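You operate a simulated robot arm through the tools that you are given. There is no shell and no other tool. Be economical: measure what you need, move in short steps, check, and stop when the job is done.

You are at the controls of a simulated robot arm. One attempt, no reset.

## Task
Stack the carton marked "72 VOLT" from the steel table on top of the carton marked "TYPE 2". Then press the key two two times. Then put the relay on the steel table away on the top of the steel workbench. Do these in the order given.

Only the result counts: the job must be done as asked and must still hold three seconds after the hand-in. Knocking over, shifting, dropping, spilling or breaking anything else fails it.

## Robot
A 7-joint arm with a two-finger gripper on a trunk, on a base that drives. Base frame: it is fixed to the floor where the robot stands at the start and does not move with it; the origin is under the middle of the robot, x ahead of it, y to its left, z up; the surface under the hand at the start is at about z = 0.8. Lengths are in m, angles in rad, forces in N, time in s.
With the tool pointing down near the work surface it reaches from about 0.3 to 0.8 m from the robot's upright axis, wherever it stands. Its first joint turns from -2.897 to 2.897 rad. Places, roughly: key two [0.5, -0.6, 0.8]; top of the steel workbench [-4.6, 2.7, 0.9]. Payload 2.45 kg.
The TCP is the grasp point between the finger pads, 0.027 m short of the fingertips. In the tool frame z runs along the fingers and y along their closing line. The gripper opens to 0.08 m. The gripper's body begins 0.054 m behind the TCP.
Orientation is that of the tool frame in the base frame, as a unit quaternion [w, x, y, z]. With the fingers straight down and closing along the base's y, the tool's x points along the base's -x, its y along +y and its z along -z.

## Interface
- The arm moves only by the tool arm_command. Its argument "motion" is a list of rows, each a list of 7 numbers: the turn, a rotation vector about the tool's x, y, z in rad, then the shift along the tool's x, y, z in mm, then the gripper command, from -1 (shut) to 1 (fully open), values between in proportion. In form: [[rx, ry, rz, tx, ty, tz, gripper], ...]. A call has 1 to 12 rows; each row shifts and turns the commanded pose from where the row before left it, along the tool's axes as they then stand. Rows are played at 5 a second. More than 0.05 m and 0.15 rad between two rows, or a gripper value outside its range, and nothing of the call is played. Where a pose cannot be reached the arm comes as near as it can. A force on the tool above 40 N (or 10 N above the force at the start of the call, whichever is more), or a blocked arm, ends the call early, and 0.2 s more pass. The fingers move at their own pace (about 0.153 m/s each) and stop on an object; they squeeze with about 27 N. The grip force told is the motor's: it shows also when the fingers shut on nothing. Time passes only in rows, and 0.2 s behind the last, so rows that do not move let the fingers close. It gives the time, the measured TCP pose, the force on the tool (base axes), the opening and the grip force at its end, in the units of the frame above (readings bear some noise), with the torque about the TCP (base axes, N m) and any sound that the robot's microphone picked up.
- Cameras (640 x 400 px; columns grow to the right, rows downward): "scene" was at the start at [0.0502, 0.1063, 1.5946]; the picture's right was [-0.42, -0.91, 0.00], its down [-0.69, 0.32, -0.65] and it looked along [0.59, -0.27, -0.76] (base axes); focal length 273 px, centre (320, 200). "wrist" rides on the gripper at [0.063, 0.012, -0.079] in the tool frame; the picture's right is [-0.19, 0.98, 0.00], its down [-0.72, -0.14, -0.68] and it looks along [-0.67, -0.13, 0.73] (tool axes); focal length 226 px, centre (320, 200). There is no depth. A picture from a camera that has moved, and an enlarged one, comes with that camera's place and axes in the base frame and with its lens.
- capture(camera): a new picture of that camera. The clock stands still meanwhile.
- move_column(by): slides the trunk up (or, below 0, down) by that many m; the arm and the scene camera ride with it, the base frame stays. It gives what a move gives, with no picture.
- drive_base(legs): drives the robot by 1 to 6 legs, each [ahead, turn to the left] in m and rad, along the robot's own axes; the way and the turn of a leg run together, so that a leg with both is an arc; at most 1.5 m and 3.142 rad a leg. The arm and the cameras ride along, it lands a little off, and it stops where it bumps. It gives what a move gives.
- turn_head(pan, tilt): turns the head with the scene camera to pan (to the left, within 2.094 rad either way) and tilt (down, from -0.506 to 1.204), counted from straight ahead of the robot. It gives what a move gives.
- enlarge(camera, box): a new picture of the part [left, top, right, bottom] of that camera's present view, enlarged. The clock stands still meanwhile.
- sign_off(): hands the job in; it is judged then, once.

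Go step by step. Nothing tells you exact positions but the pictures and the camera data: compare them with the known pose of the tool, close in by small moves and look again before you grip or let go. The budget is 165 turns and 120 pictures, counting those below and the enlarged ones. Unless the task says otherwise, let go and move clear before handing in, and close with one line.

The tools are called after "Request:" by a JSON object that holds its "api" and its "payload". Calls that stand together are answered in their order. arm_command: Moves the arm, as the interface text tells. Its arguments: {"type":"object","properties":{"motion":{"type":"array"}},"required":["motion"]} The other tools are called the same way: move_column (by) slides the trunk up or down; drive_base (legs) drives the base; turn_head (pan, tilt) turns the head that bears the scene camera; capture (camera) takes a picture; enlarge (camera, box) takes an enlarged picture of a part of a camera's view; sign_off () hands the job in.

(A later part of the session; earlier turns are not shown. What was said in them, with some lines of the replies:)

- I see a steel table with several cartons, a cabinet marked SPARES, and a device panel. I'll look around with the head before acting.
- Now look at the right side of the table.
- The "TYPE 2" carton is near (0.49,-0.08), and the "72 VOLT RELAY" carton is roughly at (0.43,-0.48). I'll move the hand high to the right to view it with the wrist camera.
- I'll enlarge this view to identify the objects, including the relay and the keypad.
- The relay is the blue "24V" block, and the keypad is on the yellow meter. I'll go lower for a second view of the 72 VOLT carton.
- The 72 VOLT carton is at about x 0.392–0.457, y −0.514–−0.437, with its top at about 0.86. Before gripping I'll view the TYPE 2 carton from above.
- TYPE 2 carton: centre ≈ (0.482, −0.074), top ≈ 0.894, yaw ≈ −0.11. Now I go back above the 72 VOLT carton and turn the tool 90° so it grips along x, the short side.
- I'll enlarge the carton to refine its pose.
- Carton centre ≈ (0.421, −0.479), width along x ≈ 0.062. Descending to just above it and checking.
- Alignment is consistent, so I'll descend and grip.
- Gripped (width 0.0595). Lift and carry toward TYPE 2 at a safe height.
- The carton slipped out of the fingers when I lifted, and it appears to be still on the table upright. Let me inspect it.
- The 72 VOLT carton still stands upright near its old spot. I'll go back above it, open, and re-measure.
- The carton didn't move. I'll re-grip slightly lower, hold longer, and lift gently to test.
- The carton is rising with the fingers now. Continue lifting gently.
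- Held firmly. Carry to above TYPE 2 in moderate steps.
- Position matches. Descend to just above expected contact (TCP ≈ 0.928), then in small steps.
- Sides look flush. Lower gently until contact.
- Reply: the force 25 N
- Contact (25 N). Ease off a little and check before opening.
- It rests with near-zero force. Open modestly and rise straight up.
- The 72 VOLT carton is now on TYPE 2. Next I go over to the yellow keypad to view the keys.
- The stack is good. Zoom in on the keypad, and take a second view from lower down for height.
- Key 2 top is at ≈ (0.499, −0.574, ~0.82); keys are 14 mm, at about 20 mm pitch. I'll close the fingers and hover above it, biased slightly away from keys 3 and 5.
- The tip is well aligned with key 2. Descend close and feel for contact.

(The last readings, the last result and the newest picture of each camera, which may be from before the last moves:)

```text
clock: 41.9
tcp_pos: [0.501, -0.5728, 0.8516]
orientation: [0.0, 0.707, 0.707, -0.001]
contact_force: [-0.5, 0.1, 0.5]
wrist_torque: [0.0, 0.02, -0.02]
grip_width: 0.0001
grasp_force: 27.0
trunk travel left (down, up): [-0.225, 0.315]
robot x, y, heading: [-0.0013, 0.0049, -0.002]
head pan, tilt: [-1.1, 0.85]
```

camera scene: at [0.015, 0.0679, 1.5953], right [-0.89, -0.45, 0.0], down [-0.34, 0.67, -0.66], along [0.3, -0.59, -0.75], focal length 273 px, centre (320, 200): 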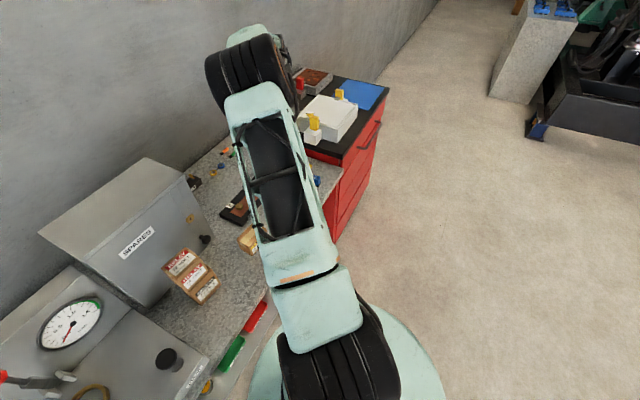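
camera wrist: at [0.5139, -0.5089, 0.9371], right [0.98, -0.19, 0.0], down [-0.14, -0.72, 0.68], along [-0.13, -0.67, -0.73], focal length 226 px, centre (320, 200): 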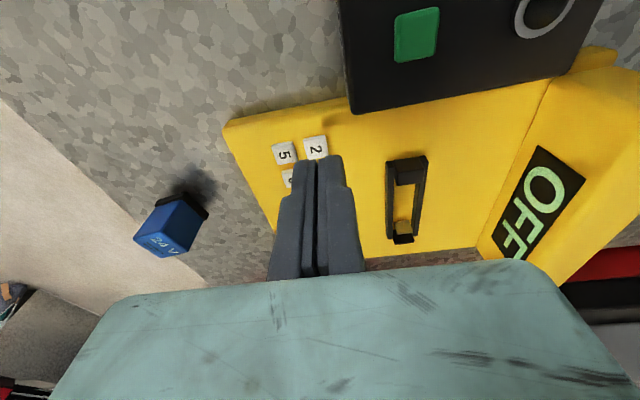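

Nothing yet; keep easing down.

Request:
{"api": "arm_command", "payload": {"motion": [[0, 0, 0, 0, 0, 1.5, -1], [0, 0, 0, 0, 0, 1.5, -1], [0, 0, 0, 0, 0, 0, -1]]}}

Request:
{"api": "arm_command", "payload": {"motion": [[0, 0, 0, 0, 0, 1.5, -1], [0, 0, 0, 0, 0, 0, -1]]}}

```text
clock: 42.6
tcp_pos: [0.5012, -0.5731, 0.8487]
orientation: [0.0, 0.707, 0.708, 0.0]
contact_force: [-0.5, -0.2, -0.7]
wrist_torque: [0.01, 0.01, 0.02]
grip_width: 0.0
grasp_force: 27.3
trunk travel left (down, up): [-0.225, 0.315]
robot x, y, heading: [-0.0008, 0.0018, 0.0]
head pan, tilt: [-1.1, 0.85]
```

```text
clock: 43.2
tcp_pos: [0.5015, -0.5735, 0.8481]
orientation: [0.0, 0.707, 0.707, -0.001]
contact_force: [-0.2, -0.8, -0.2]
wrist_torque: [0.0, -0.02, -0.03]
grip_width: 0.0
grasp_force: 27.1
trunk travel left (down, up): [-0.225, 0.315]
robot x, y, heading: [-0.0, -0.0007, -0.004]
head pan, tilt: [-1.1, 0.85]
```

Request:
{"api": "arm_command", "payload": {"motion": [[0, 0, 0, 0, 0, 1.5, -1], [0, 0, 0, 0, 0, 0, -1]]}}

Request:
{"api": "arm_command", "payload": {"motion": [[0, 0, 0, 0, 0, 1.5, -1], [0, 0, 0, 0, 0, 0, -1]]}}

Request:
{"api": "capture", "payload": {"camera": "wrist"}}

```text
clock: 43.9
tcp_pos: [0.5015, -0.573, 0.8468]
orientation: [0.0, 0.707, 0.707, 0.0]
contact_force: [0.1, 0.1, 0.5]
wrist_torque: [-0.01, 0.01, -0.01]
grip_width: 0.0002
grasp_force: 26.6
trunk travel left (down, up): [-0.225, 0.315]
robot x, y, heading: [0.0012, -0.0008, 0.001]
head pan, tilt: [-1.1, 0.85]
```

```text
clock: 44.5
tcp_pos: [0.5014, -0.5736, 0.8454]
orientation: [0.0, 0.707, 0.708, 0.0]
contact_force: [0.0, 0.8, -0.7]
wrist_torque: [-0.03, -0.01, 0.0]
grip_width: 0.0
grasp_force: 27.1
trunk travel left (down, up): [-0.225, 0.315]
robot x, y, heading: [0.0015, 0.0026, -0.005]
head pan, tilt: [-1.1, 0.85]
```

```text
82 pictures are left
camera wrist: at [0.5129, -0.5095, 0.925], right [0.98, -0.19, 0.0], down [-0.14, -0.72, 0.68], along [-0.13, -0.67, -0.73], focal length 226 px, centre (320, 200)
```

wrist: 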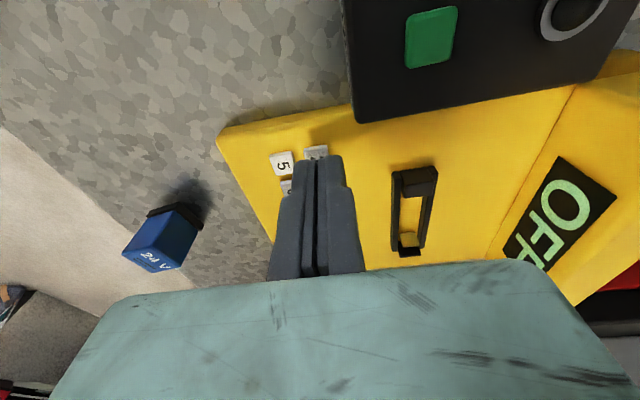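

The tip is nearly on key 2. Continue.

Request:
{"api": "arm_command", "payload": {"motion": [[0, 0, 0, 0, 0, 1.5, -1], [0, 0, 0, 0, 0, 0, -1]]}}

Request:
{"api": "arm_command", "payload": {"motion": [[0, 0, 0, 0, 0, 1.5, -1], [0, 0, 0, 0, 0, 0, -1]]}}

```text
clock: 45.0
tcp_pos: [0.5, -0.5726, 0.8423]
orientation: [0.001, 0.707, 0.707, 0.001]
contact_force: [0.6, 0.1, -0.3]
wrist_torque: [-0.01, 0.02, -0.02]
grip_width: 0.0
grasp_force: 27.2
trunk travel left (down, up): [-0.225, 0.315]
robot x, y, heading: [-0.0012, 0.003, 0.002]
head pan, tilt: [-1.1, 0.85]
```

```text
clock: 45.6
tcp_pos: [0.5008, -0.5729, 0.8418]
orientation: [0.0, 0.707, 0.707, -0.001]
contact_force: [-0.3, 0.7, -0.4]
wrist_torque: [-0.02, -0.07, 0.04]
grip_width: 0.0001
grasp_force: 27.0
trunk travel left (down, up): [-0.225, 0.315]
robot x, y, heading: [-0.0034, 0.0032, 0.004]
head pan, tilt: [-1.1, 0.85]
```

Request:
{"api": "arm_command", "payload": {"motion": [[0, 0, 0, 0, 0, 1, -1], [0, 0, 0, 0, 0, 0, -1]]}}

Request:
{"api": "enlarge", "payload": {"camera": "wrist", "box": [240, 110, 400, 210]}}

```text
clock: 46.2
tcp_pos: [0.5005, -0.5724, 0.8405]
orientation: [0.0, 0.707, 0.707, 0.0]
contact_force: [0.1, 0.4, 0.9]
wrist_torque: [-0.01, 0.01, 0.01]
grip_width: 0.0
grasp_force: 26.8
trunk travel left (down, up): [-0.225, 0.315]
robot x, y, heading: [-0.0003, -0.0013, 0.006]
head pan, tilt: [-1.1, 0.85]
```

```text
4.00 times, centred on (320, 160) of wrist
camera zoom: at [0.5129, -0.5092, 0.9212], right [0.98, -0.19, 0.0], down [-0.14, -0.72, 0.68], along [-0.13, -0.67, -0.73], focal length 904 px, centre (320, 360)
```

zoom: 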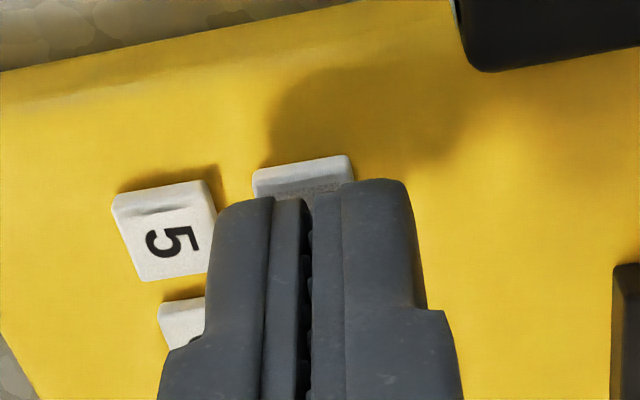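

Shift slightly away from key 5 and continue down.

Request:
{"api": "arm_command", "payload": {"motion": [[0, 0, 0, 0, 2.5, 0, -1], [0, 0, 0, 0, 0, 1.5, -1], [0, 0, 0, 0, 0, 0, -1]]}}

Request:
{"api": "arm_command", "payload": {"motion": [[0, 0, 0, 0, 0, 1.5, -1], [0, 0, 0, 0, 0, 0, -1]]}}

Request:
{"api": "enlarge", "payload": {"camera": "wrist", "box": [240, 110, 400, 210]}}

```text
clock: 47.0
tcp_pos: [0.5031, -0.5727, 0.839]
orientation: [-0.001, 0.706, 0.708, 0.0]
contact_force: [-0.1, 0.1, 0.4]
wrist_torque: [-0.02, 0.01, 0.01]
grip_width: 0.0001
grasp_force: 26.7
trunk travel left (down, up): [-0.225, 0.315]
robot x, y, heading: [0.0001, 0.0007, -0.003]
head pan, tilt: [-1.1, 0.85]
```

```text
clock: 47.6
tcp_pos: [0.5029, -0.5733, 0.8386]
orientation: [0.0, 0.707, 0.707, -0.001]
contact_force: [0.8, -0.9, 0.4]
wrist_torque: [0.02, 0.01, -0.02]
grip_width: 0.0002
grasp_force: 26.9
trunk travel left (down, up): [-0.225, 0.315]
robot x, y, heading: [-0.0014, 0.0002, -0.002]
head pan, tilt: [-1.1, 0.85]
```

```text
4.00 times, centred on (320, 160) of wrist
camera zoom: at [0.5155, -0.5093, 0.9192], right [0.98, -0.19, 0.0], down [-0.14, -0.72, 0.68], along [-0.13, -0.67, -0.73], focal length 904 px, centre (320, 360)
```

zoom: 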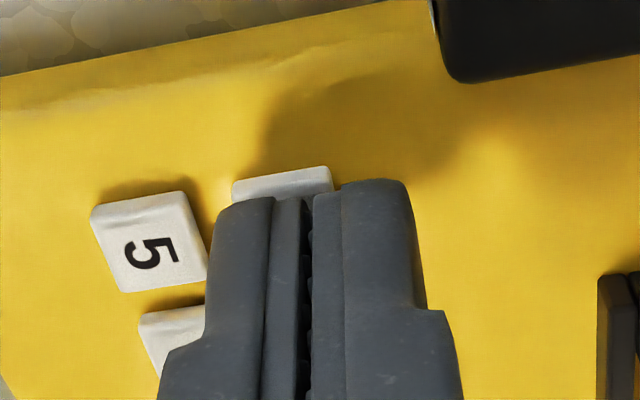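

No contact yet. Continue in 1.5 mm steps.

Request:
{"api": "arm_command", "payload": {"motion": [[0, 0, 0, 0, 0, 1.5, -1], [0, 0, 0, 0, 0, 0, -1]]}}

Request:
{"api": "arm_command", "payload": {"motion": [[0, 0, 0, 0, 0, 1.5, -1], [0, 0, 0, 0, 0, 0, -1]]}}

```text
clock: 48.2
tcp_pos: [0.5037, -0.5734, 0.8378]
orientation: [0.0, 0.707, 0.707, 0.0]
contact_force: [-0.6, 0.7, -1.1]
wrist_torque: [0.0, 0.0, -0.01]
grip_width: 0.0002
grasp_force: 26.6
trunk travel left (down, up): [-0.225, 0.315]
robot x, y, heading: [0.0035, -0.0006, -0.004]
head pan, tilt: [-1.1, 0.85]
```

```text
clock: 48.9
tcp_pos: [0.5028, -0.5728, 0.8338]
orientation: [0.001, 0.707, 0.707, 0.0]
contact_force: [-0.2, -0.1, 0.1]
wrist_torque: [-0.01, 0.0, 0.01]
grip_width: 0.0004
grasp_force: 27.4
trunk travel left (down, up): [-0.225, 0.315]
robot x, y, heading: [-0.0023, -0.0017, 0.001]
head pan, tilt: [-1.1, 0.85]
```

Request:
{"api": "arm_command", "payload": {"motion": [[0, 0, 0, 0, 0, 1, -1], [0, 0, 0, 0, 0, 0, -1]]}}

Request:
{"api": "arm_command", "payload": {"motion": [[0, 0, 0, 0, 0, 1, -1], [0, 0, 0, 0, 0, 0, -1]]}}

Request:
{"api": "capture", "payload": {"camera": "wrist"}}

```text
clock: 49.5
tcp_pos: [0.5029, -0.575, 0.8341]
orientation: [0.0, 0.708, 0.707, 0.0]
contact_force: [0.2, 0.7, -0.5]
wrist_torque: [0.02, -0.01, -0.02]
grip_width: 0.006
grasp_force: 30.0
trunk travel left (down, up): [-0.225, 0.315]
robot x, y, heading: [-0.0014, 0.0003, -0.002]
head pan, tilt: [-1.1, 0.85]
```

```text
clock: 50.0
tcp_pos: [0.5018, -0.574, 0.8328]
orientation: [-0.001, 0.707, 0.707, -0.001]
contact_force: [-0.7, -1.0, 2.6]
wrist_torque: [-0.02, 0.01, 0.0]
grip_width: 0.006
grasp_force: 29.9
trunk travel left (down, up): [-0.225, 0.315]
robot x, y, heading: [0.0009, -0.0038, -0.004]
head pan, tilt: [-1.1, 0.85]
heard: click
```

```text
79 pictures are left
camera wrist: at [0.5147, -0.5101, 0.9138], right [0.98, -0.19, 0.0], down [-0.14, -0.72, 0.68], along [-0.13, -0.67, -0.73], focal length 226 px, centre (320, 200)
```

wrist: 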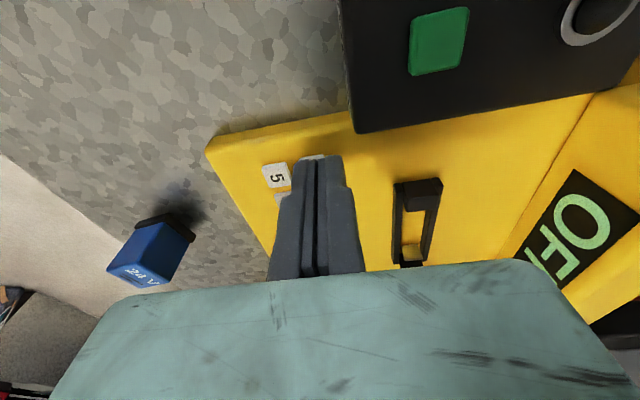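

A click: first press registered. Release by rising 10 mm.

Request:
{"api": "arm_command", "payload": {"motion": [[0, 0, 0, 0, 0, -5, -1], [0, 0, 0, 0, 0, -5, -1], [0, 0, 0, 0, 0, 0, -1]]}}

Request:
{"api": "capture", "payload": {"camera": "wrist"}}

```text
clock: 50.9
tcp_pos: [0.5032, -0.5723, 0.8427]
orientation: [0.0, 0.707, 0.707, 0.0]
contact_force: [-0.4, -0.3, -0.3]
wrist_torque: [0.0, -0.01, 0.0]
grip_width: 0.0001
grasp_force: 29.8
trunk travel left (down, up): [-0.225, 0.315]
robot x, y, heading: [0.0019, -0.0018, -0.002]
head pan, tilt: [-1.1, 0.85]
```

```text
78 pictures are left
camera wrist: at [0.5153, -0.5097, 0.9232], right [0.98, -0.19, 0.0], down [-0.14, -0.72, 0.68], along [-0.13, -0.67, -0.73], focal length 226 px, centre (320, 200)
```

wrist: 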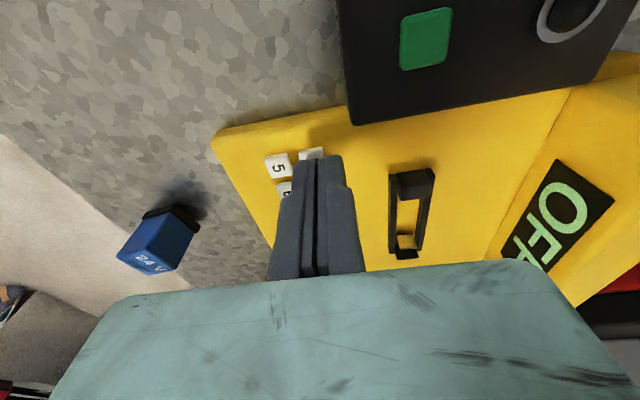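

Now the second press, same depth, in steps.

Request:
{"api": "arm_command", "payload": {"motion": [[0, 0, 0, 0, 0, 5, -1], [0, 0, 0, 0, 0, 3, -1], [0, 0, 0, 0, 0, 1, -1], [0, 0, 0, 0, 0, 1, -1], [0, 0, 0, 0, 0, 0, -1]]}}

```text
clock: 52.0
tcp_pos: [0.5034, -0.5732, 0.8331]
orientation: [0.0, 0.707, 0.707, -0.001]
contact_force: [-0.7, -0.3, 2.3]
wrist_torque: [-0.04, 0.03, 0.0]
grip_width: 0.0061
grasp_force: 29.7
trunk travel left (down, up): [-0.225, 0.315]
robot x, y, heading: [-0.0015, 0.0002, 0.002]
head pan, tilt: [-1.1, 0.85]
heard: click
```

Second click. Rise clear, open, and move to view the relay.

Request:
{"api": "arm_command", "payload": {"motion": [[0, 0, 0, 0, 0, -10, -1], [0, 0, 0, 0, 0, -30, -1], [0, 0, 0, 0, 0, -40, -1], [0, 0, 0, 0, 0, -40, 0], [0, 0, 0, 0, -40, -40, 1], [0, 0, 0, 0, -40, 0, 1], [0, 0, 0, 0, -40, 0, 1], [0, 0, 0, 0, 0, 0, 1]]}}

Request:
{"api": "capture", "payload": {"camera": "wrist"}}

Request:
{"api": "enlarge", "payload": {"camera": "wrist", "box": [240, 20, 400, 120]}}

```text
refused: row 5 steps farther than a row can; nothing moved
```

```text
77 pictures are left
camera wrist: at [0.5156, -0.5096, 0.9136], right [0.98, -0.19, 0.0], down [-0.14, -0.72, 0.68], along [-0.13, -0.67, -0.73], focal length 226 px, centre (320, 200)
```

wrist: 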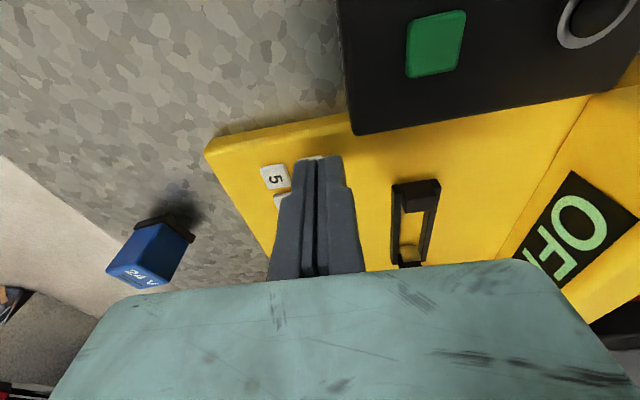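

```text
4.00 times, centred on (320, 70) of wrist
camera zoom: at [0.5156, -0.5096, 0.9136], right [0.98, -0.19, 0.0], down [-0.14, -0.72, 0.68], along [-0.13, -0.67, -0.73], focal length 904 px, centre (320, 720)
```

zoom: 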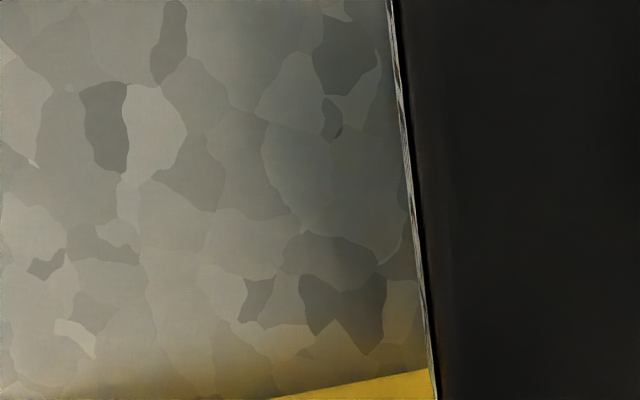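

The call was refused for one over-long row; redo it.

Request:
{"api": "arm_command", "payload": {"motion": [[0, 0, 0, 0, 0, -10, -1], [0, 0, 0, 0, 0, -30, -1], [0, 0, 0, 0, 0, -40, -1], [0, 0, 0, 0, 0, -40, 0], [0, 0, 0, 0, 0, -40, 1], [0, 0, 0, 0, -40, 0, 1], [0, 0, 0, 0, -40, 0, 1], [0, 0, 0, 0, -40, 0, 1], [0, 0, 0, 0, 0, 0, 1]]}}

Request:
{"api": "capture", "payload": {"camera": "wrist"}}

```text
clock: 54.0
tcp_pos: [0.3829, -0.5724, 0.9922]
orientation: [0.0, 0.707, 0.707, -0.001]
contact_force: [0.4, -0.5, 0.2]
wrist_torque: [0.0, 0.0, 0.0]
grip_width: 0.0801
grasp_force: 0.0
trunk travel left (down, up): [-0.225, 0.315]
robot x, y, heading: [-0.0022, -0.0028, 0.001]
head pan, tilt: [-1.1, 0.85]
```

```text
75 pictures are left
camera wrist: at [0.3941, -0.5088, 1.0732], right [0.98, -0.19, 0.0], down [-0.14, -0.72, 0.68], along [-0.13, -0.67, -0.73], focal length 226 px, centre (320, 200)
```

wrist: 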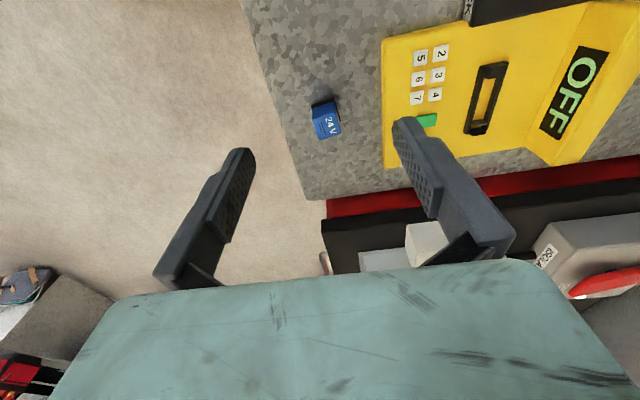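

Request:
{"api": "enlarge", "payload": {"camera": "wrist", "box": [270, 70, 398, 150]}}

```text
5.00 times, centred on (334, 110) of wrist
camera zoom: at [0.3941, -0.5088, 1.0732], right [0.98, -0.19, 0.0], down [-0.14, -0.72, 0.68], along [-0.13, -0.67, -0.73], focal length 1130 px, centre (250, 650)
```

zoom: 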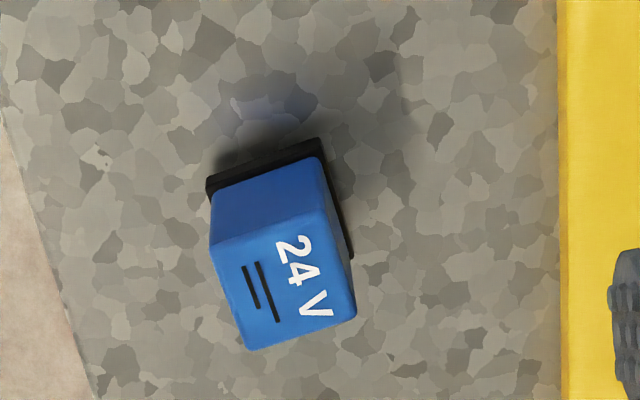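

Relay: about 27×26 mm, 34 mm tall, centre ≈ (0.380, −0.622), yaw ≈ +0.12. Approach with aligned fingers and check.

Request:
{"api": "arm_command", "payload": {"motion": [[0, 0, 0, -49, -3, 0, 0.6], [0, 0, -0.12, 0, 0, 0, 0.5], [0, 0, 0, 0, 0, 40, 0.5], [0, 0, 0, 0, 0, 40, 0.5], [0, 0, 0, 0, 0, 30, 0.5], [0, 0, 0, 0, 0, 0, 0.5]]}}

Request:
{"api": "capture", "payload": {"camera": "wrist"}}

```text
clock: 55.5
tcp_pos: [0.3791, -0.6222, 0.8825]
orientation: [0.0, 0.663, 0.748, 0.001]
contact_force: [-0.1, -0.4, 0.5]
wrist_torque: [-0.03, 0.02, 0.0]
grip_width: 0.0599
grasp_force: 0.1
trunk travel left (down, up): [-0.225, 0.315]
robot x, y, heading: [0.0028, 0.0012, 0.001]
head pan, tilt: [-1.1, 0.85]
```

```text
73 pictures are left
camera wrist: at [0.383, -0.5582, 0.9645], right [1.0, -0.07, 0.0], down [-0.05, -0.73, 0.68], along [-0.05, -0.68, -0.73], focal length 226 px, centre (320, 200)
```

wrist: 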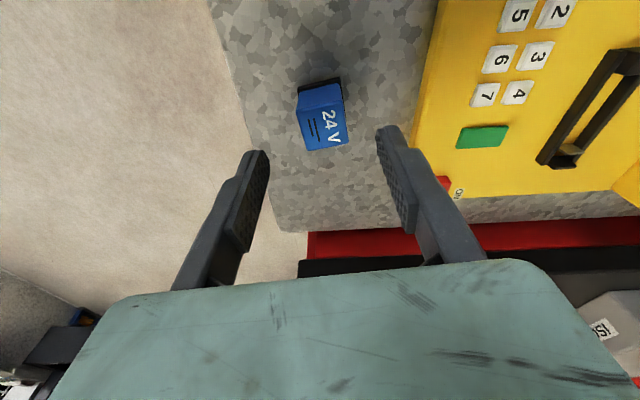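

Aligned. Descend and grip.

Request:
{"api": "arm_command", "payload": {"motion": [[0, 0, 0, 0, 2, 20, 0.5], [0, 0, 0, 0, 0, 20, 0.5], [0, 0, 0, 0, 0, 12, 0.5], [0, 0, 0, 0, 0, 0, 0.5]]}}

Request:
{"api": "capture", "payload": {"camera": "wrist"}}

Request:
{"api": "arm_command", "payload": {"motion": [[0, 0, 0, 0, 0, 0, -1], [0, 0, 0, 0, 0, 0, -1], [0, 0, 0, 0, 0, 0, -1], [0, 0, 0, 0, 0, 0, -1]]}}

Request:
{"api": "capture", "payload": {"camera": "wrist"}}

```text
clock: 56.5
tcp_pos: [0.3814, -0.6215, 0.8321]
orientation: [0.001, 0.664, 0.748, -0.001]
contact_force: [-2.2, 0.2, 8.3]
wrist_torque: [0.11, 0.23, 0.08]
grip_width: 0.0585
grasp_force: 0.0
trunk travel left (down, up): [-0.225, 0.315]
robot x, y, heading: [-0.0024, 0.0024, -0.001]
head pan, tilt: [-1.1, 0.85]
```

```text
72 pictures are left
camera wrist: at [0.3854, -0.5576, 0.9128], right [1.0, -0.07, 0.0], down [-0.05, -0.73, 0.68], along [-0.05, -0.68, -0.73], focal length 226 px, centre (320, 200)
```

wrist: 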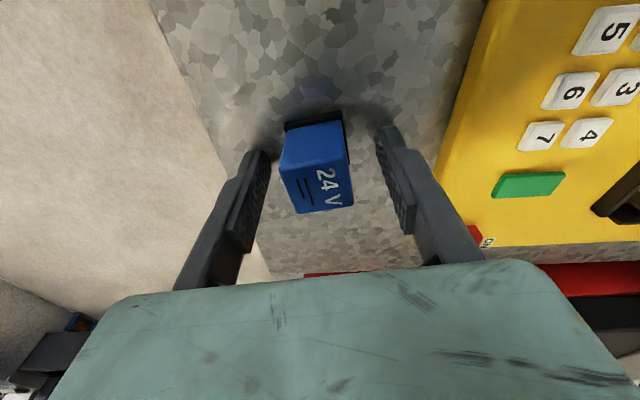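

```text
clock: 57.5
tcp_pos: [0.3814, -0.6227, 0.8312]
orientation: [0.0, 0.663, 0.748, 0.0]
contact_force: [0.2, -0.8, -0.8]
wrist_torque: [-0.03, -0.03, -0.05]
grip_width: 0.0272
grasp_force: 26.6
trunk travel left (down, up): [-0.225, 0.315]
robot x, y, heading: [0.0005, -0.0003, 0.0]
head pan, tilt: [-1.1, 0.85]
```

```text
71 pictures are left
camera wrist: at [0.3859, -0.5575, 0.9118], right [1.0, -0.07, 0.0], down [-0.05, -0.73, 0.68], along [-0.05, -0.68, -0.73], focal length 226 px, centre (320, 200)
```

wrist: 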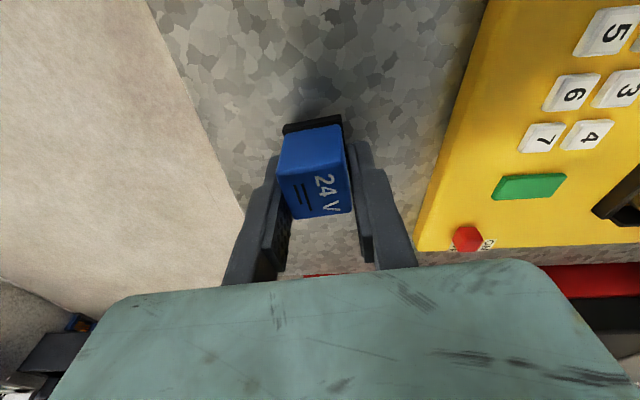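

Gripped, but the fingers sit ~6 mm off the relay's centre. I'll re-grip centred.

Request:
{"api": "arm_command", "payload": {"motion": [[0, 0, 0, 0, 0, 0, 0.3], [0, 0, 0, 0, 0, 0, 0.3], [0, 0, 0, 6, 0, 0, 0.3], [0, 0, 0, 0, 0, 0, 0.3], [0, 0, 0, 0, 0, 0, -1], [0, 0, 0, 0, 0, 0, -1], [0, 0, 0, 0, 0, 0, -1], [0, 0, 0, 0, 0, 0, -1]]}}

Request:
{"api": "arm_command", "payload": {"motion": [[0, 0, 0, 0, 0, -4, -1], [0, 0, 0, 0, 0, -4, -1], [0, 0, 0, 0, 0, -8, -1], [0, 0, 0, 0, 0, -14, -1], [0, 0, 0, 0, 0, -20, -1], [0, 0, 0, 0, 0, -20, -1], [0, 0, 0, 0, 0, 0, -1]]}}

Request:
{"api": "capture", "payload": {"camera": "wrist"}}

```text
clock: 59.2
tcp_pos: [0.3809, -0.6168, 0.8321]
orientation: [0.0, 0.663, 0.748, 0.0]
contact_force: [-0.2, 0.0, 0.5]
wrist_torque: [-0.01, -0.01, -0.02]
grip_width: 0.0269
grasp_force: 26.9
trunk travel left (down, up): [-0.225, 0.315]
robot x, y, heading: [0.001, -0.0027, -0.001]
head pan, tilt: [-1.1, 0.85]
```

```text
clock: 60.9
tcp_pos: [0.3807, -0.6164, 0.9]
orientation: [0.0, 0.663, 0.749, 0.0]
contact_force: [-0.2, -0.6, -0.2]
wrist_torque: [0.01, 0.0, -0.01]
grip_width: 0.0269
grasp_force: 27.0
trunk travel left (down, up): [-0.225, 0.315]
robot x, y, heading: [0.0001, 0.0003, 0.001]
head pan, tilt: [-1.1, 0.85]
```

```text
70 pictures are left
camera wrist: at [0.3861, -0.5512, 0.9807], right [1.0, -0.07, 0.0], down [-0.05, -0.73, 0.68], along [-0.05, -0.68, -0.73], focal length 226 px, centre (320, 200)
```

wrist: 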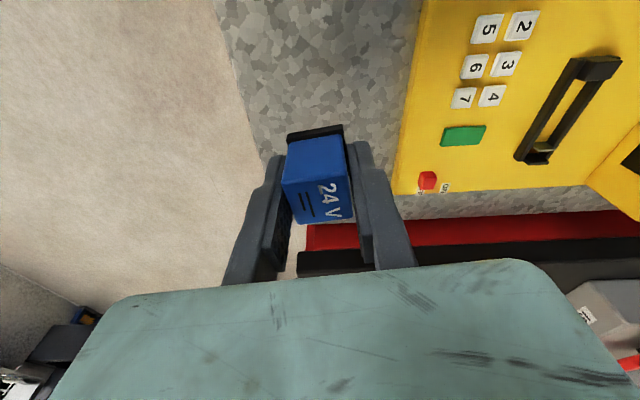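

Relay lifted securely. I'll raise and retract the arm for driving.

Request:
{"api": "arm_command", "payload": {"motion": [[0, 0, 0, 0, 0, -20, -1], [0, 0, 0, 0, 0, -30, -1], [0, 0, 0, 0, 0, -30, -1], [0, 0, 0, 0, 0, -30, -1], [0, 0, 0, 0, 0, -30, -1], [0, 0, 0, 0, 0, -30, -1], [0, 0, 0, 0, 0, -30, -1], [0, 0, 0, 0, 0, -30, -1], [0, 0, 0, 0, 0, -30, -1], [0, 0, 0, 0, 0, -20, -1], [0, 0, 0, 0, 0, 0, -1]]}}

Request:
{"api": "arm_command", "payload": {"motion": [[0, 0, 0, 20, 2, 0, -1], [0, 0, 0, 25, 3, 0, -1], [0, 0, 0, 30, 3, 0, -1], [0, 0, 0, 30, 3, 0, -1], [0, 0, 0, 30, 3, 0, -1], [0, 0, 0, 30, 3, 0, -1], [0, 0, 0, 30, 3, 0, -1], [0, 0, 0, 30, 3, 0, -1], [0, 0, 0, 30, 3, 0, -1], [0, 0, 0, 30, 3, 0, -1], [0, 0, 0, 20, 2, 0, -1], [0, 0, 0, 0, 0, 0, -1]]}}

Request:
{"api": "turn_head", "payload": {"pan": 2.09, "tilt": 0.35}}

Request:
{"api": "capture", "payload": {"camera": "scene"}}

Request:
{"api": "capture", "payload": {"camera": "wrist"}}

```text
clock: 63.2
tcp_pos: [0.3812, -0.6153, 1.1807]
orientation: [0.0, 0.663, 0.749, 0.0]
contact_force: [0.0, -0.8, -1.1]
wrist_torque: [0.04, -0.01, -0.01]
grip_width: 0.027
grasp_force: 26.6
trunk travel left (down, up): [-0.225, 0.315]
robot x, y, heading: [0.0005, -0.002, 0.002]
head pan, tilt: [-1.1, 0.85]
```

```text
clock: 65.8
tcp_pos: [0.375, -0.3098, 1.1816]
orientation: [0.0, 0.663, 0.748, 0.0]
contact_force: [-0.1, 0.6, -0.7]
wrist_torque: [-0.01, 0.0, -0.01]
grip_width: 0.0268
grasp_force: 27.5
trunk travel left (down, up): [-0.225, 0.315]
robot x, y, heading: [-0.0005, 0.0021, 0.002]
head pan, tilt: [-1.1, 0.85]
```

```text
clock: 68.6
tcp_pos: [0.3767, -0.3097, 1.1805]
orientation: [0.0, 0.663, 0.748, 0.0]
contact_force: [0.2, 0.5, -0.6]
wrist_torque: [0.01, -0.03, 0.0]
grip_width: 0.0272
grasp_force: 26.7
trunk travel left (down, up): [-0.225, 0.315]
robot x, y, heading: [-0.0013, 0.0043, -0.003]
head pan, tilt: [2.089, 0.351]
```

```text
69 pictures are left
camera scene: at [-0.0666, 0.2195, 1.6391], right [0.87, 0.5, 0.0], down [0.17, -0.3, -0.94], along [-0.47, 0.82, -0.34], focal length 273 px, centre (320, 200)
```

scene: 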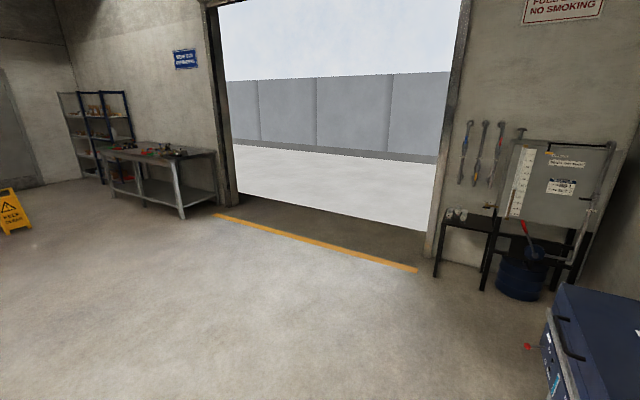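

```text
68 pictures are left
camera wrist: at [0.3806, -0.2456, 1.2618], right [1.0, -0.07, 0.0], down [-0.05, -0.73, 0.68], along [-0.05, -0.68, -0.73], focal length 226 px, centre (320, 200)
```

wrist: 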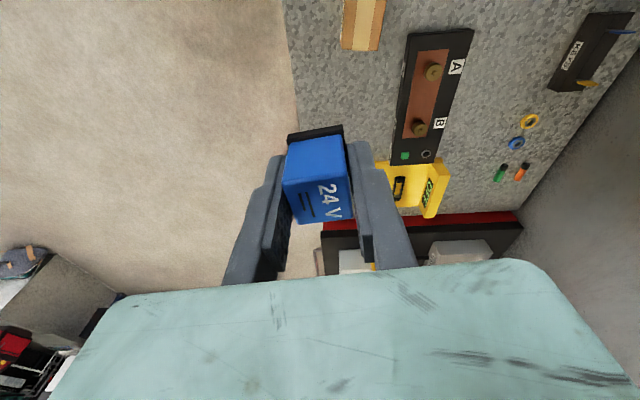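

The steel workbench is visible far left-behind, around (−4.6, 2.7), and the floor is clear. I'll back off from the table, turn left and look along the way.

Request:
{"api": "drive_base", "payload": {"legs": [[-0.5, 0], [0, 2.7]]}}

Request:
{"api": "turn_head", "payload": {"pan": 0, "tilt": 0.4}}

Request:
{"api": "capture", "payload": {"camera": "scene"}}

Request:
{"api": "capture", "payload": {"camera": "wrist"}}

```text
clock: 78.2
tcp_pos: [-0.7406, 0.42, 1.1806]
orientation: [-0.001, -0.617, 0.787, 0.001]
contact_force: [-0.2, 0.1, -0.5]
wrist_torque: [-0.01, 0.01, 0.0]
grip_width: 0.0271
grasp_force: 26.6
trunk travel left (down, up): [-0.225, 0.315]
robot x, y, heading: [-0.4956, 0.0005, 2.784]
head pan, tilt: [2.089, 0.351]
```

```text
clock: 80.2
tcp_pos: [-0.74, 0.4214, 1.1818]
orientation: [-0.001, -0.618, 0.786, 0.0]
contact_force: [0.5, 0.8, -0.1]
wrist_torque: [0.04, -0.01, -0.05]
grip_width: 0.0269
grasp_force: 26.7
trunk travel left (down, up): [-0.225, 0.315]
robot x, y, heading: [-0.4967, -0.003, 2.778]
head pan, tilt: [0.0, 0.4]
```

```text
67 pictures are left
camera scene: at [-0.6152, -0.1079, 1.6345], right [0.35, 0.94, 0.0], down [0.36, -0.14, -0.92], along [-0.86, 0.32, -0.39], focal length 273 px, centre (320, 200)
```

scene: 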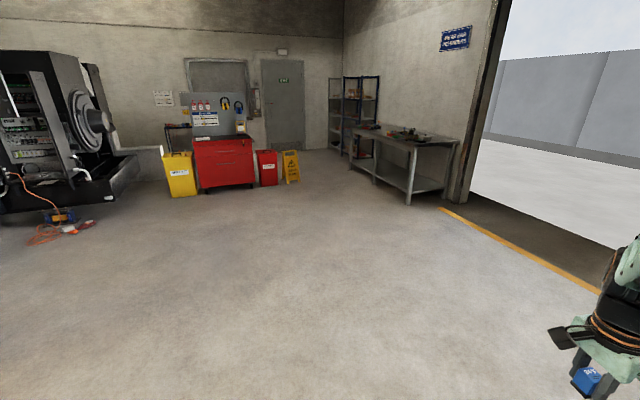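

```text
66 pictures are left
camera wrist: at [-0.7679, 0.3625, 1.2618], right [-0.91, 0.42, 0.0], down [0.31, 0.66, 0.68], along [0.29, 0.62, -0.73], focal length 226 px, centre (320, 200)
```

wrist: 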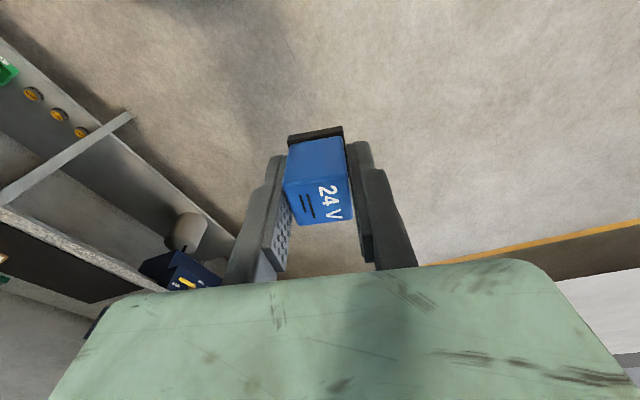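

Path is clear. Drive to about (−4.0, 1.5) and face the bench.

Request:
{"api": "drive_base", "payload": {"legs": [[0, -0.055], [1.27, 0], [1.27, 0], [1.27, 0], [0, -1.154]]}}

Request:
{"api": "turn_head", "payload": {"pan": 0, "tilt": 0.6}}

Request:
{"api": "capture", "payload": {"camera": "scene"}}

```text
clock: 102.0
tcp_pos: [-3.7369, 1.8639, 1.181]
orientation: [0.0, -0.081, 0.997, 0.0]
contact_force: [0.4, 0.0, -1.0]
wrist_torque: [0.0, 0.03, 0.0]
grip_width: 0.0271
grasp_force: 27.1
trunk travel left (down, up): [-0.225, 0.315]
robot x, y, heading: [-4.031, 1.4752, 1.612]
head pan, tilt: [0.0, 0.4]
```

```text
clock: 102.8
tcp_pos: [-3.7369, 1.864, 1.1804]
orientation: [-0.001, -0.082, 0.997, 0.001]
contact_force: [0.6, -0.2, 0.5]
wrist_torque: [0.02, -0.02, 0.03]
grip_width: 0.0271
grasp_force: 26.8
trunk travel left (down, up): [-0.225, 0.315]
robot x, y, heading: [-4.029, 1.4731, 1.611]
head pan, tilt: [0.0, 0.6]
```

```text
65 pictures are left
camera scene: at [-4.1742, 1.5367, 1.6163], right [1.0, 0.04, 0.0], down [0.02, -0.56, -0.83], along [-0.03, 0.82, -0.56], focal length 273 px, centre (320, 200)
```

scene: 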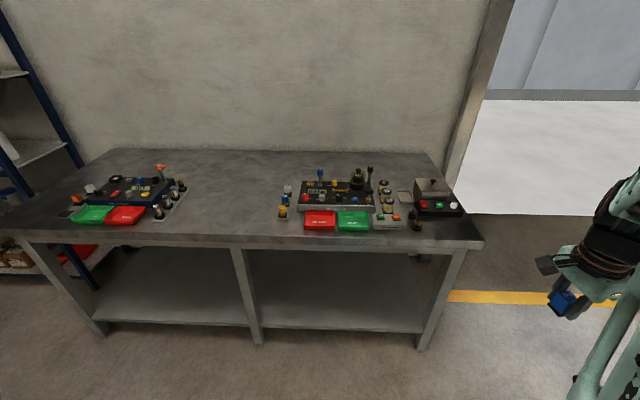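

There is a clear spot on the bench between the two control boxes at about (−4.63, 2.56). I'll raise the trunk a little for clearance and drive to face it.

Request:
{"api": "move_column", "payload": {"by": 0.1}}

Request:
{"api": "drive_base", "payload": {"legs": [[0, 0.883], [0.73, 0], [0, -0.923]]}}

Request:
{"api": "capture", "payload": {"camera": "scene"}}

Request:
{"api": "capture", "payload": {"camera": "wrist"}}

```text
clock: 104.1
tcp_pos: [-3.7368, 1.8638, 1.2815]
orientation: [0.0, -0.081, 0.997, 0.0]
contact_force: [0.6, 0.5, -1.2]
wrist_torque: [-0.02, 0.01, 0.03]
grip_width: 0.027
grasp_force: 26.4
trunk travel left (down, up): [-0.325, 0.215]
robot x, y, heading: [-4.0333, 1.4791, 1.607]
head pan, tilt: [0.0, 0.6]
```

```text
clock: 112.9
tcp_pos: [-4.3172, 2.2953, 1.2811]
orientation: [0.0, -0.068, 0.998, 0.0]
contact_force: [-0.5, -0.3, -1.0]
wrist_torque: [0.02, 0.01, -0.01]
grip_width: 0.0269
grasp_force: 26.9
trunk travel left (down, up): [-0.325, 0.215]
robot x, y, heading: [-4.6217, 1.9151, 1.584]
head pan, tilt: [0.0, 0.6]
```

```text
64 pictures are left
camera scene: at [-4.7635, 1.9808, 1.7163], right [1.0, 0.01, 0.0], down [0.01, -0.57, -0.82], along [-0.01, 0.82, -0.57], focal length 273 px, centre (320, 200)
```

scene: 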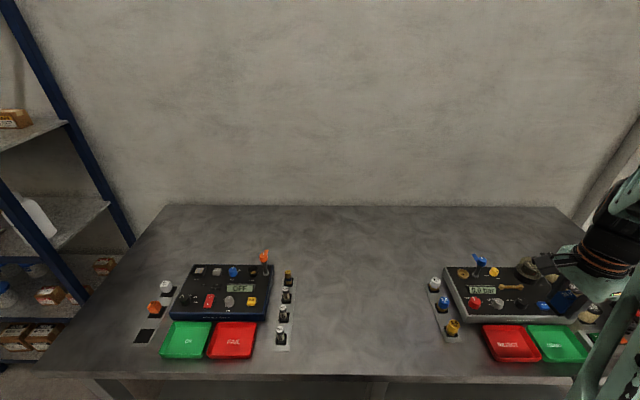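

```text
63 pictures are left
camera wrist: at [-4.3825, 2.3, 1.3618], right [0.06, 1.0, 0.0], down [0.73, -0.04, 0.68], along [0.68, -0.04, -0.73], focal length 226 px, centre (320, 200)
```

wrist: 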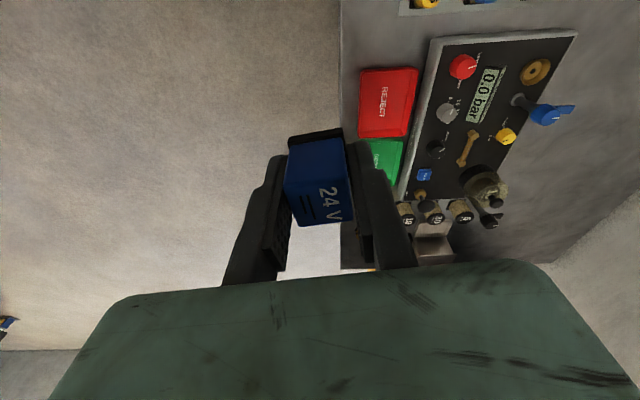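

The free area is around (−4.63, 2.58). Move the relay above it at height.

Request:
{"api": "arm_command", "payload": {"motion": [[0, 0, 0, 15, 18, 0, -1], [0, 0, 0, 25, 30, 0, -1], [0, 0, 0, 25, 30, 0, -1], [0, 0, 0, 25, 30, 0, -1], [0, 0, 0, 25, 30, 0, -1], [0, 0, 0, 25, 30, 0, -1], [0, 0, 0, 25, 30, 0, -1], [0, 0, 0, 25, 30, 0, -1], [0, 0, 0, 25, 30, 0, -1], [0, 0, 0, 25, 30, 0, -1], [0, 0, 0, 25, 30, 0, -1], [0, 0, 0, 6, 7, 0, -1]]}}

Request:
{"api": "capture", "payload": {"camera": "wrist"}}

Request:
{"api": "capture", "payload": {"camera": "scene"}}

```text
clock: 115.5
tcp_pos: [-4.6294, 2.5817, 1.2814]
orientation: [0.001, -0.067, 0.998, 0.0]
contact_force: [-0.6, 0.5, 0.4]
wrist_torque: [0.02, 0.01, 0.0]
grip_width: 0.0271
grasp_force: 27.5
trunk travel left (down, up): [-0.325, 0.215]
robot x, y, heading: [-4.622, 1.9154, 1.586]
head pan, tilt: [0.0, 0.6]
```

```text
62 pictures are left
camera wrist: at [-4.6947, 2.5857, 1.3617], right [0.06, 1.0, 0.0], down [0.73, -0.04, 0.68], along [0.68, -0.04, -0.73], focal length 226 px, centre (320, 200)
```

wrist: 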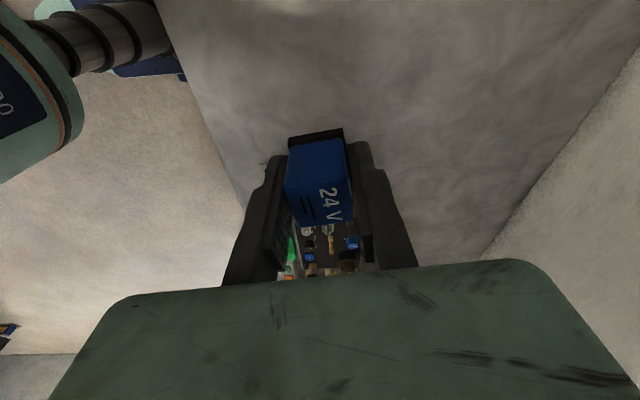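

```text
61 pictures are left
camera scene: at [-4.7637, 1.9809, 1.7162], right [1.0, 0.01, 0.0], down [0.01, -0.57, -0.82], along [-0.01, 0.82, -0.57], focal length 273 px, centre (320, 200)
```

scene: 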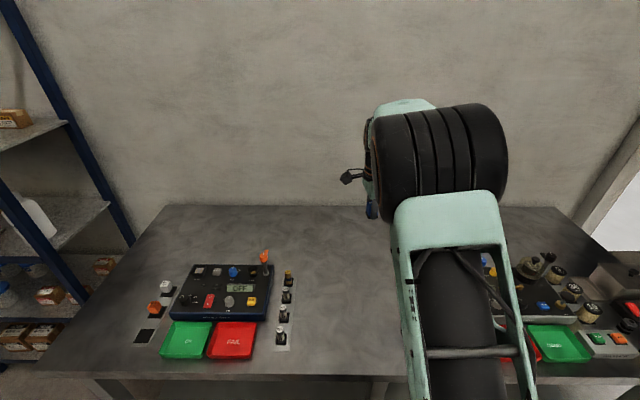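

Clear below. Descend toward the bench top (contact expected at TCP ≈ 0.93).

Request:
{"api": "arm_command", "payload": {"motion": [[0, 0, 0, 0, 0, 20, -1], [0, 0, 0, 0, 0, 30, -1], [0, 0, 0, 0, 0, 35, -1], [0, 0, 0, 0, 0, 35, -1], [0, 0, 0, 0, 0, 35, -1], [0, 0, 0, 0, 0, 35, -1], [0, 0, 0, 0, 0, 35, -1], [0, 0, 0, 0, 0, 30, -1], [0, 0, 0, 0, 0, 25, -1], [0, 0, 0, 0, 0, 15, -1], [0, 0, 0, 0, 0, 0, -1]]}}

Request:
{"api": "capture", "payload": {"camera": "wrist"}}

Request:
{"api": "capture", "payload": {"camera": "scene"}}

```text
clock: 117.9
tcp_pos: [-4.6299, 2.5811, 0.9869]
orientation: [0.0, -0.067, 0.998, 0.0]
contact_force: [0.5, 0.5, -0.2]
wrist_torque: [-0.01, -0.04, 0.02]
grip_width: 0.0272
grasp_force: 27.0
trunk travel left (down, up): [-0.325, 0.215]
robot x, y, heading: [-4.6223, 1.9137, 1.579]
head pan, tilt: [0.0, 0.6]
```

```text
60 pictures are left
camera wrist: at [-4.6948, 2.5851, 1.067], right [0.06, 1.0, 0.0], down [0.73, -0.04, 0.68], along [0.68, -0.04, -0.73], focal length 226 px, centre (320, 200)
```

wrist: 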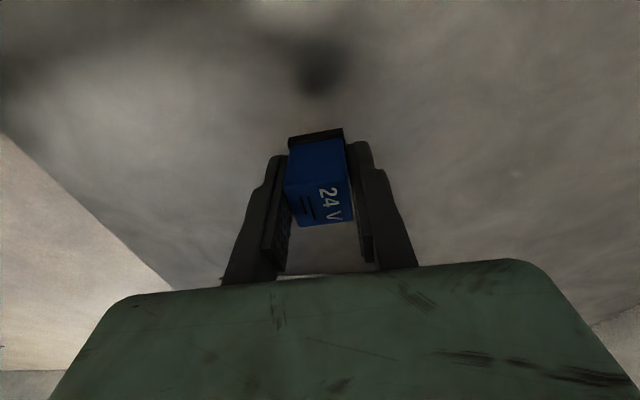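

```text
59 pictures are left
camera scene: at [-4.7638, 1.981, 1.7162], right [1.0, 0.01, 0.0], down [0.01, -0.57, -0.82], along [-0.01, 0.82, -0.57], focal length 273 px, centre (320, 200)
```

scene: 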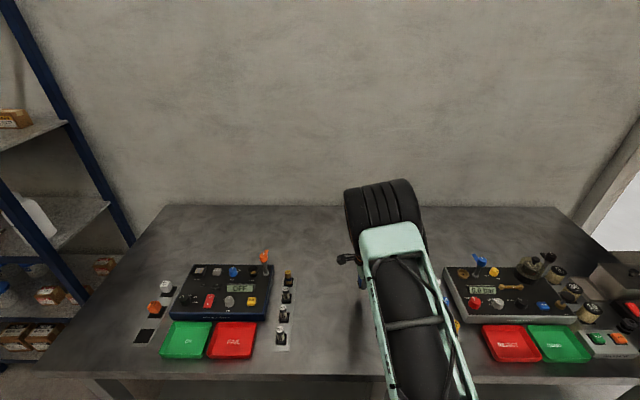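

Go down in small steps to feel the surface.

Request:
{"api": "arm_command", "payload": {"motion": [[0, 0, 0, 0, 0, 10, -1], [0, 0, 0, 0, 0, 10, -1], [0, 0, 0, 0, 0, 10, -1], [0, 0, 0, 0, 0, 8, -1], [0, 0, 0, 0, 0, 0, -1]]}}

Request:
{"api": "arm_command", "payload": {"motion": [[0, 0, 0, 0, 0, 3, -1], [0, 0, 0, 0, 0, 3, -1], [0, 0, 0, 0, 0, 0, -1]]}}

```text
clock: 119.1
tcp_pos: [-4.6296, 2.5815, 0.9481]
orientation: [0.0, -0.067, 0.998, 0.0]
contact_force: [-0.2, 0.0, -1.0]
wrist_torque: [0.03, -0.03, 0.0]
grip_width: 0.0271
grasp_force: 27.0
trunk travel left (down, up): [-0.325, 0.215]
robot x, y, heading: [-4.623, 1.9143, 1.585]
head pan, tilt: [0.0, 0.6]
```

```text
clock: 119.9
tcp_pos: [-4.6292, 2.5824, 0.9419]
orientation: [0.0, -0.068, 0.998, -0.001]
contact_force: [-0.3, 0.0, 0.3]
wrist_torque: [-0.05, 0.0, 0.02]
grip_width: 0.027
grasp_force: 26.7
trunk travel left (down, up): [-0.325, 0.215]
robot x, y, heading: [-4.621, 1.922, 1.586]
head pan, tilt: [0.0, 0.6]
```

Request:
{"api": "arm_command", "payload": {"motion": [[0, 0, 0, 0, 0, 2, -1], [0, 0, 0, 0, 0, 2, -1], [0, 0, 0, 0, 0, 0, -1]]}}

Request:
{"api": "arm_command", "payload": {"motion": [[0, 0, 0, 0, 0, 2, -1], [0, 0, 0, 0, 0, 2, -1], [0, 0, 0, 0, 0, 0, -1]]}}

```text
clock: 120.7
tcp_pos: [-4.631, 2.5821, 0.9376]
orientation: [0.001, -0.067, 0.998, 0.0]
contact_force: [1.0, 0.7, -1.0]
wrist_torque: [0.01, -0.01, 0.0]
grip_width: 0.0271
grasp_force: 26.8
trunk travel left (down, up): [-0.325, 0.215]
robot x, y, heading: [-4.6219, 1.9198, 1.588]
head pan, tilt: [0.0, 0.6]
```

```text
clock: 121.5
tcp_pos: [-4.6298, 2.5822, 0.9334]
orientation: [0.0, -0.068, 0.998, 0.0]
contact_force: [0.6, -0.4, -0.1]
wrist_torque: [0.0, 0.0, 0.02]
grip_width: 0.0269
grasp_force: 26.5
trunk travel left (down, up): [-0.325, 0.215]
robot x, y, heading: [-4.6236, 1.915, 1.584]
head pan, tilt: [0.0, 0.6]
```

Request:
{"api": "arm_command", "payload": {"motion": [[0, 0, 0, 0, 0, 2, -1], [0, 0, 0, 0, 0, 2, -1], [0, 0, 0, 0, 0, 0, -1]]}}

Request:
{"api": "arm_command", "payload": {"motion": [[0, 0, 0, 0, 0, 2, -1], [0, 0, 0, 0, 0, 0, -1]]}}

Request:
{"api": "capture", "payload": {"camera": "wrist"}}

```text
clock: 122.3
tcp_pos: [-4.6305, 2.5805, 0.9305]
orientation: [0.0, -0.069, 0.998, 0.001]
contact_force: [-0.9, -1.1, 15.7]
wrist_torque: [-0.06, -0.01, 0.01]
grip_width: 0.027
grasp_force: 26.4
trunk travel left (down, up): [-0.325, 0.215]
robot x, y, heading: [-4.6223, 1.9169, 1.584]
head pan, tilt: [0.0, 0.6]
```

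```text
clock: 122.9
tcp_pos: [-4.6312, 2.5812, 0.9309]
orientation: [0.001, -0.068, 0.998, 0.003]
contact_force: [-2.1, 3.4, 29.4]
wrist_torque: [0.08, 0.05, 0.01]
grip_width: 0.0272
grasp_force: 27.2
trunk travel left (down, up): [-0.325, 0.215]
robot x, y, heading: [-4.622, 1.9163, 1.584]
head pan, tilt: [0.0, 0.6]
```

```text
58 pictures are left
camera wrist: at [-4.6952, 2.5852, 1.0109], right [0.06, 1.0, 0.01], down [0.73, -0.05, 0.68], along [0.68, -0.04, -0.73], focal length 226 px, centre (320, 200)
```

wrist: 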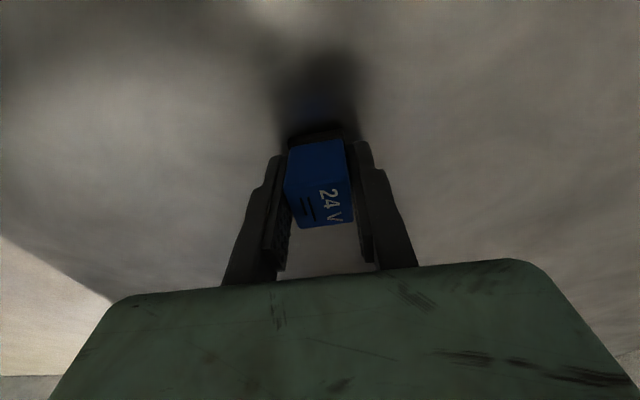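

Contact with the bench top. Ease off, then open and rise.

Request:
{"api": "arm_command", "payload": {"motion": [[0, 0, 0, 0, 0, -3.5, -1], [0, 0, 0, 0, 0, 0, -1]]}}

Request:
{"api": "arm_command", "payload": {"motion": [[0, 0, 0, 0, 0, 0, 0.2], [0, 0, 0, 0, 0, 0, 0.5], [0, 0, 0, 0, 0, 0, 0.5], [0, 0, 0, 0, 0, -10, 0.5], [0, 0, 0, 0, 0, -20, 0.5], [0, 0, 0, 0, 0, -30, 0.5], [0, 0, 0, 0, 0, -40, 0.5], [0, 0, 0, 0, 0, -40, 0.5], [0, 0, 0, 0, 0, -40, 0.5], [0, 0, 0, 0, 0, 0, 0.5]]}}

Request:
{"api": "capture", "payload": {"camera": "wrist"}}

```text
clock: 123.5
tcp_pos: [-4.63, 2.5796, 0.9309]
orientation: [0.0, -0.067, 0.998, -0.002]
contact_force: [-0.4, 0.9, 7.7]
wrist_torque: [0.06, 0.01, -0.07]
grip_width: 0.0269
grasp_force: 27.0
trunk travel left (down, up): [-0.325, 0.215]
robot x, y, heading: [-4.6248, 1.9157, 1.581]
head pan, tilt: [0.0, 0.6]
```

```text
clock: 125.7
tcp_pos: [-4.6298, 2.5812, 1.1131]
orientation: [0.0, -0.068, 0.998, -0.001]
contact_force: [-0.2, -0.2, 0.1]
wrist_torque: [0.0, 0.03, 0.0]
grip_width: 0.0601
grasp_force: 0.0
trunk travel left (down, up): [-0.325, 0.215]
robot x, y, heading: [-4.6198, 1.9154, 1.582]
head pan, tilt: [0.0, 0.6]
```

```text
57 pictures are left
camera wrist: at [-4.6954, 2.5861, 1.1936], right [0.06, 1.0, 0.0], down [0.73, -0.04, 0.68], along [0.68, -0.04, -0.73], focal length 226 px, centre (320, 200)
```

wrist: 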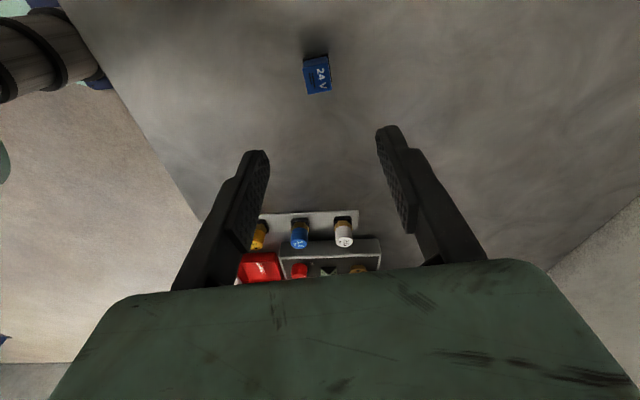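

The relay stands upright on the bench, the stack stands, and both presses of key two clicked. The hand is clear, so I'm handing in.

Request:
{"api": "sign_off", "payload": {}}

```text
The job is handed in.
```

I stacked the 72 VOLT carton on TYPE 2, pressed key two twice (a click each time), and left the relay upright on the steel workbench. On the first try at lifting the carton it slipped from the fingers, but it stayed standing where it was; I have not seen the stack since driving away from the table.
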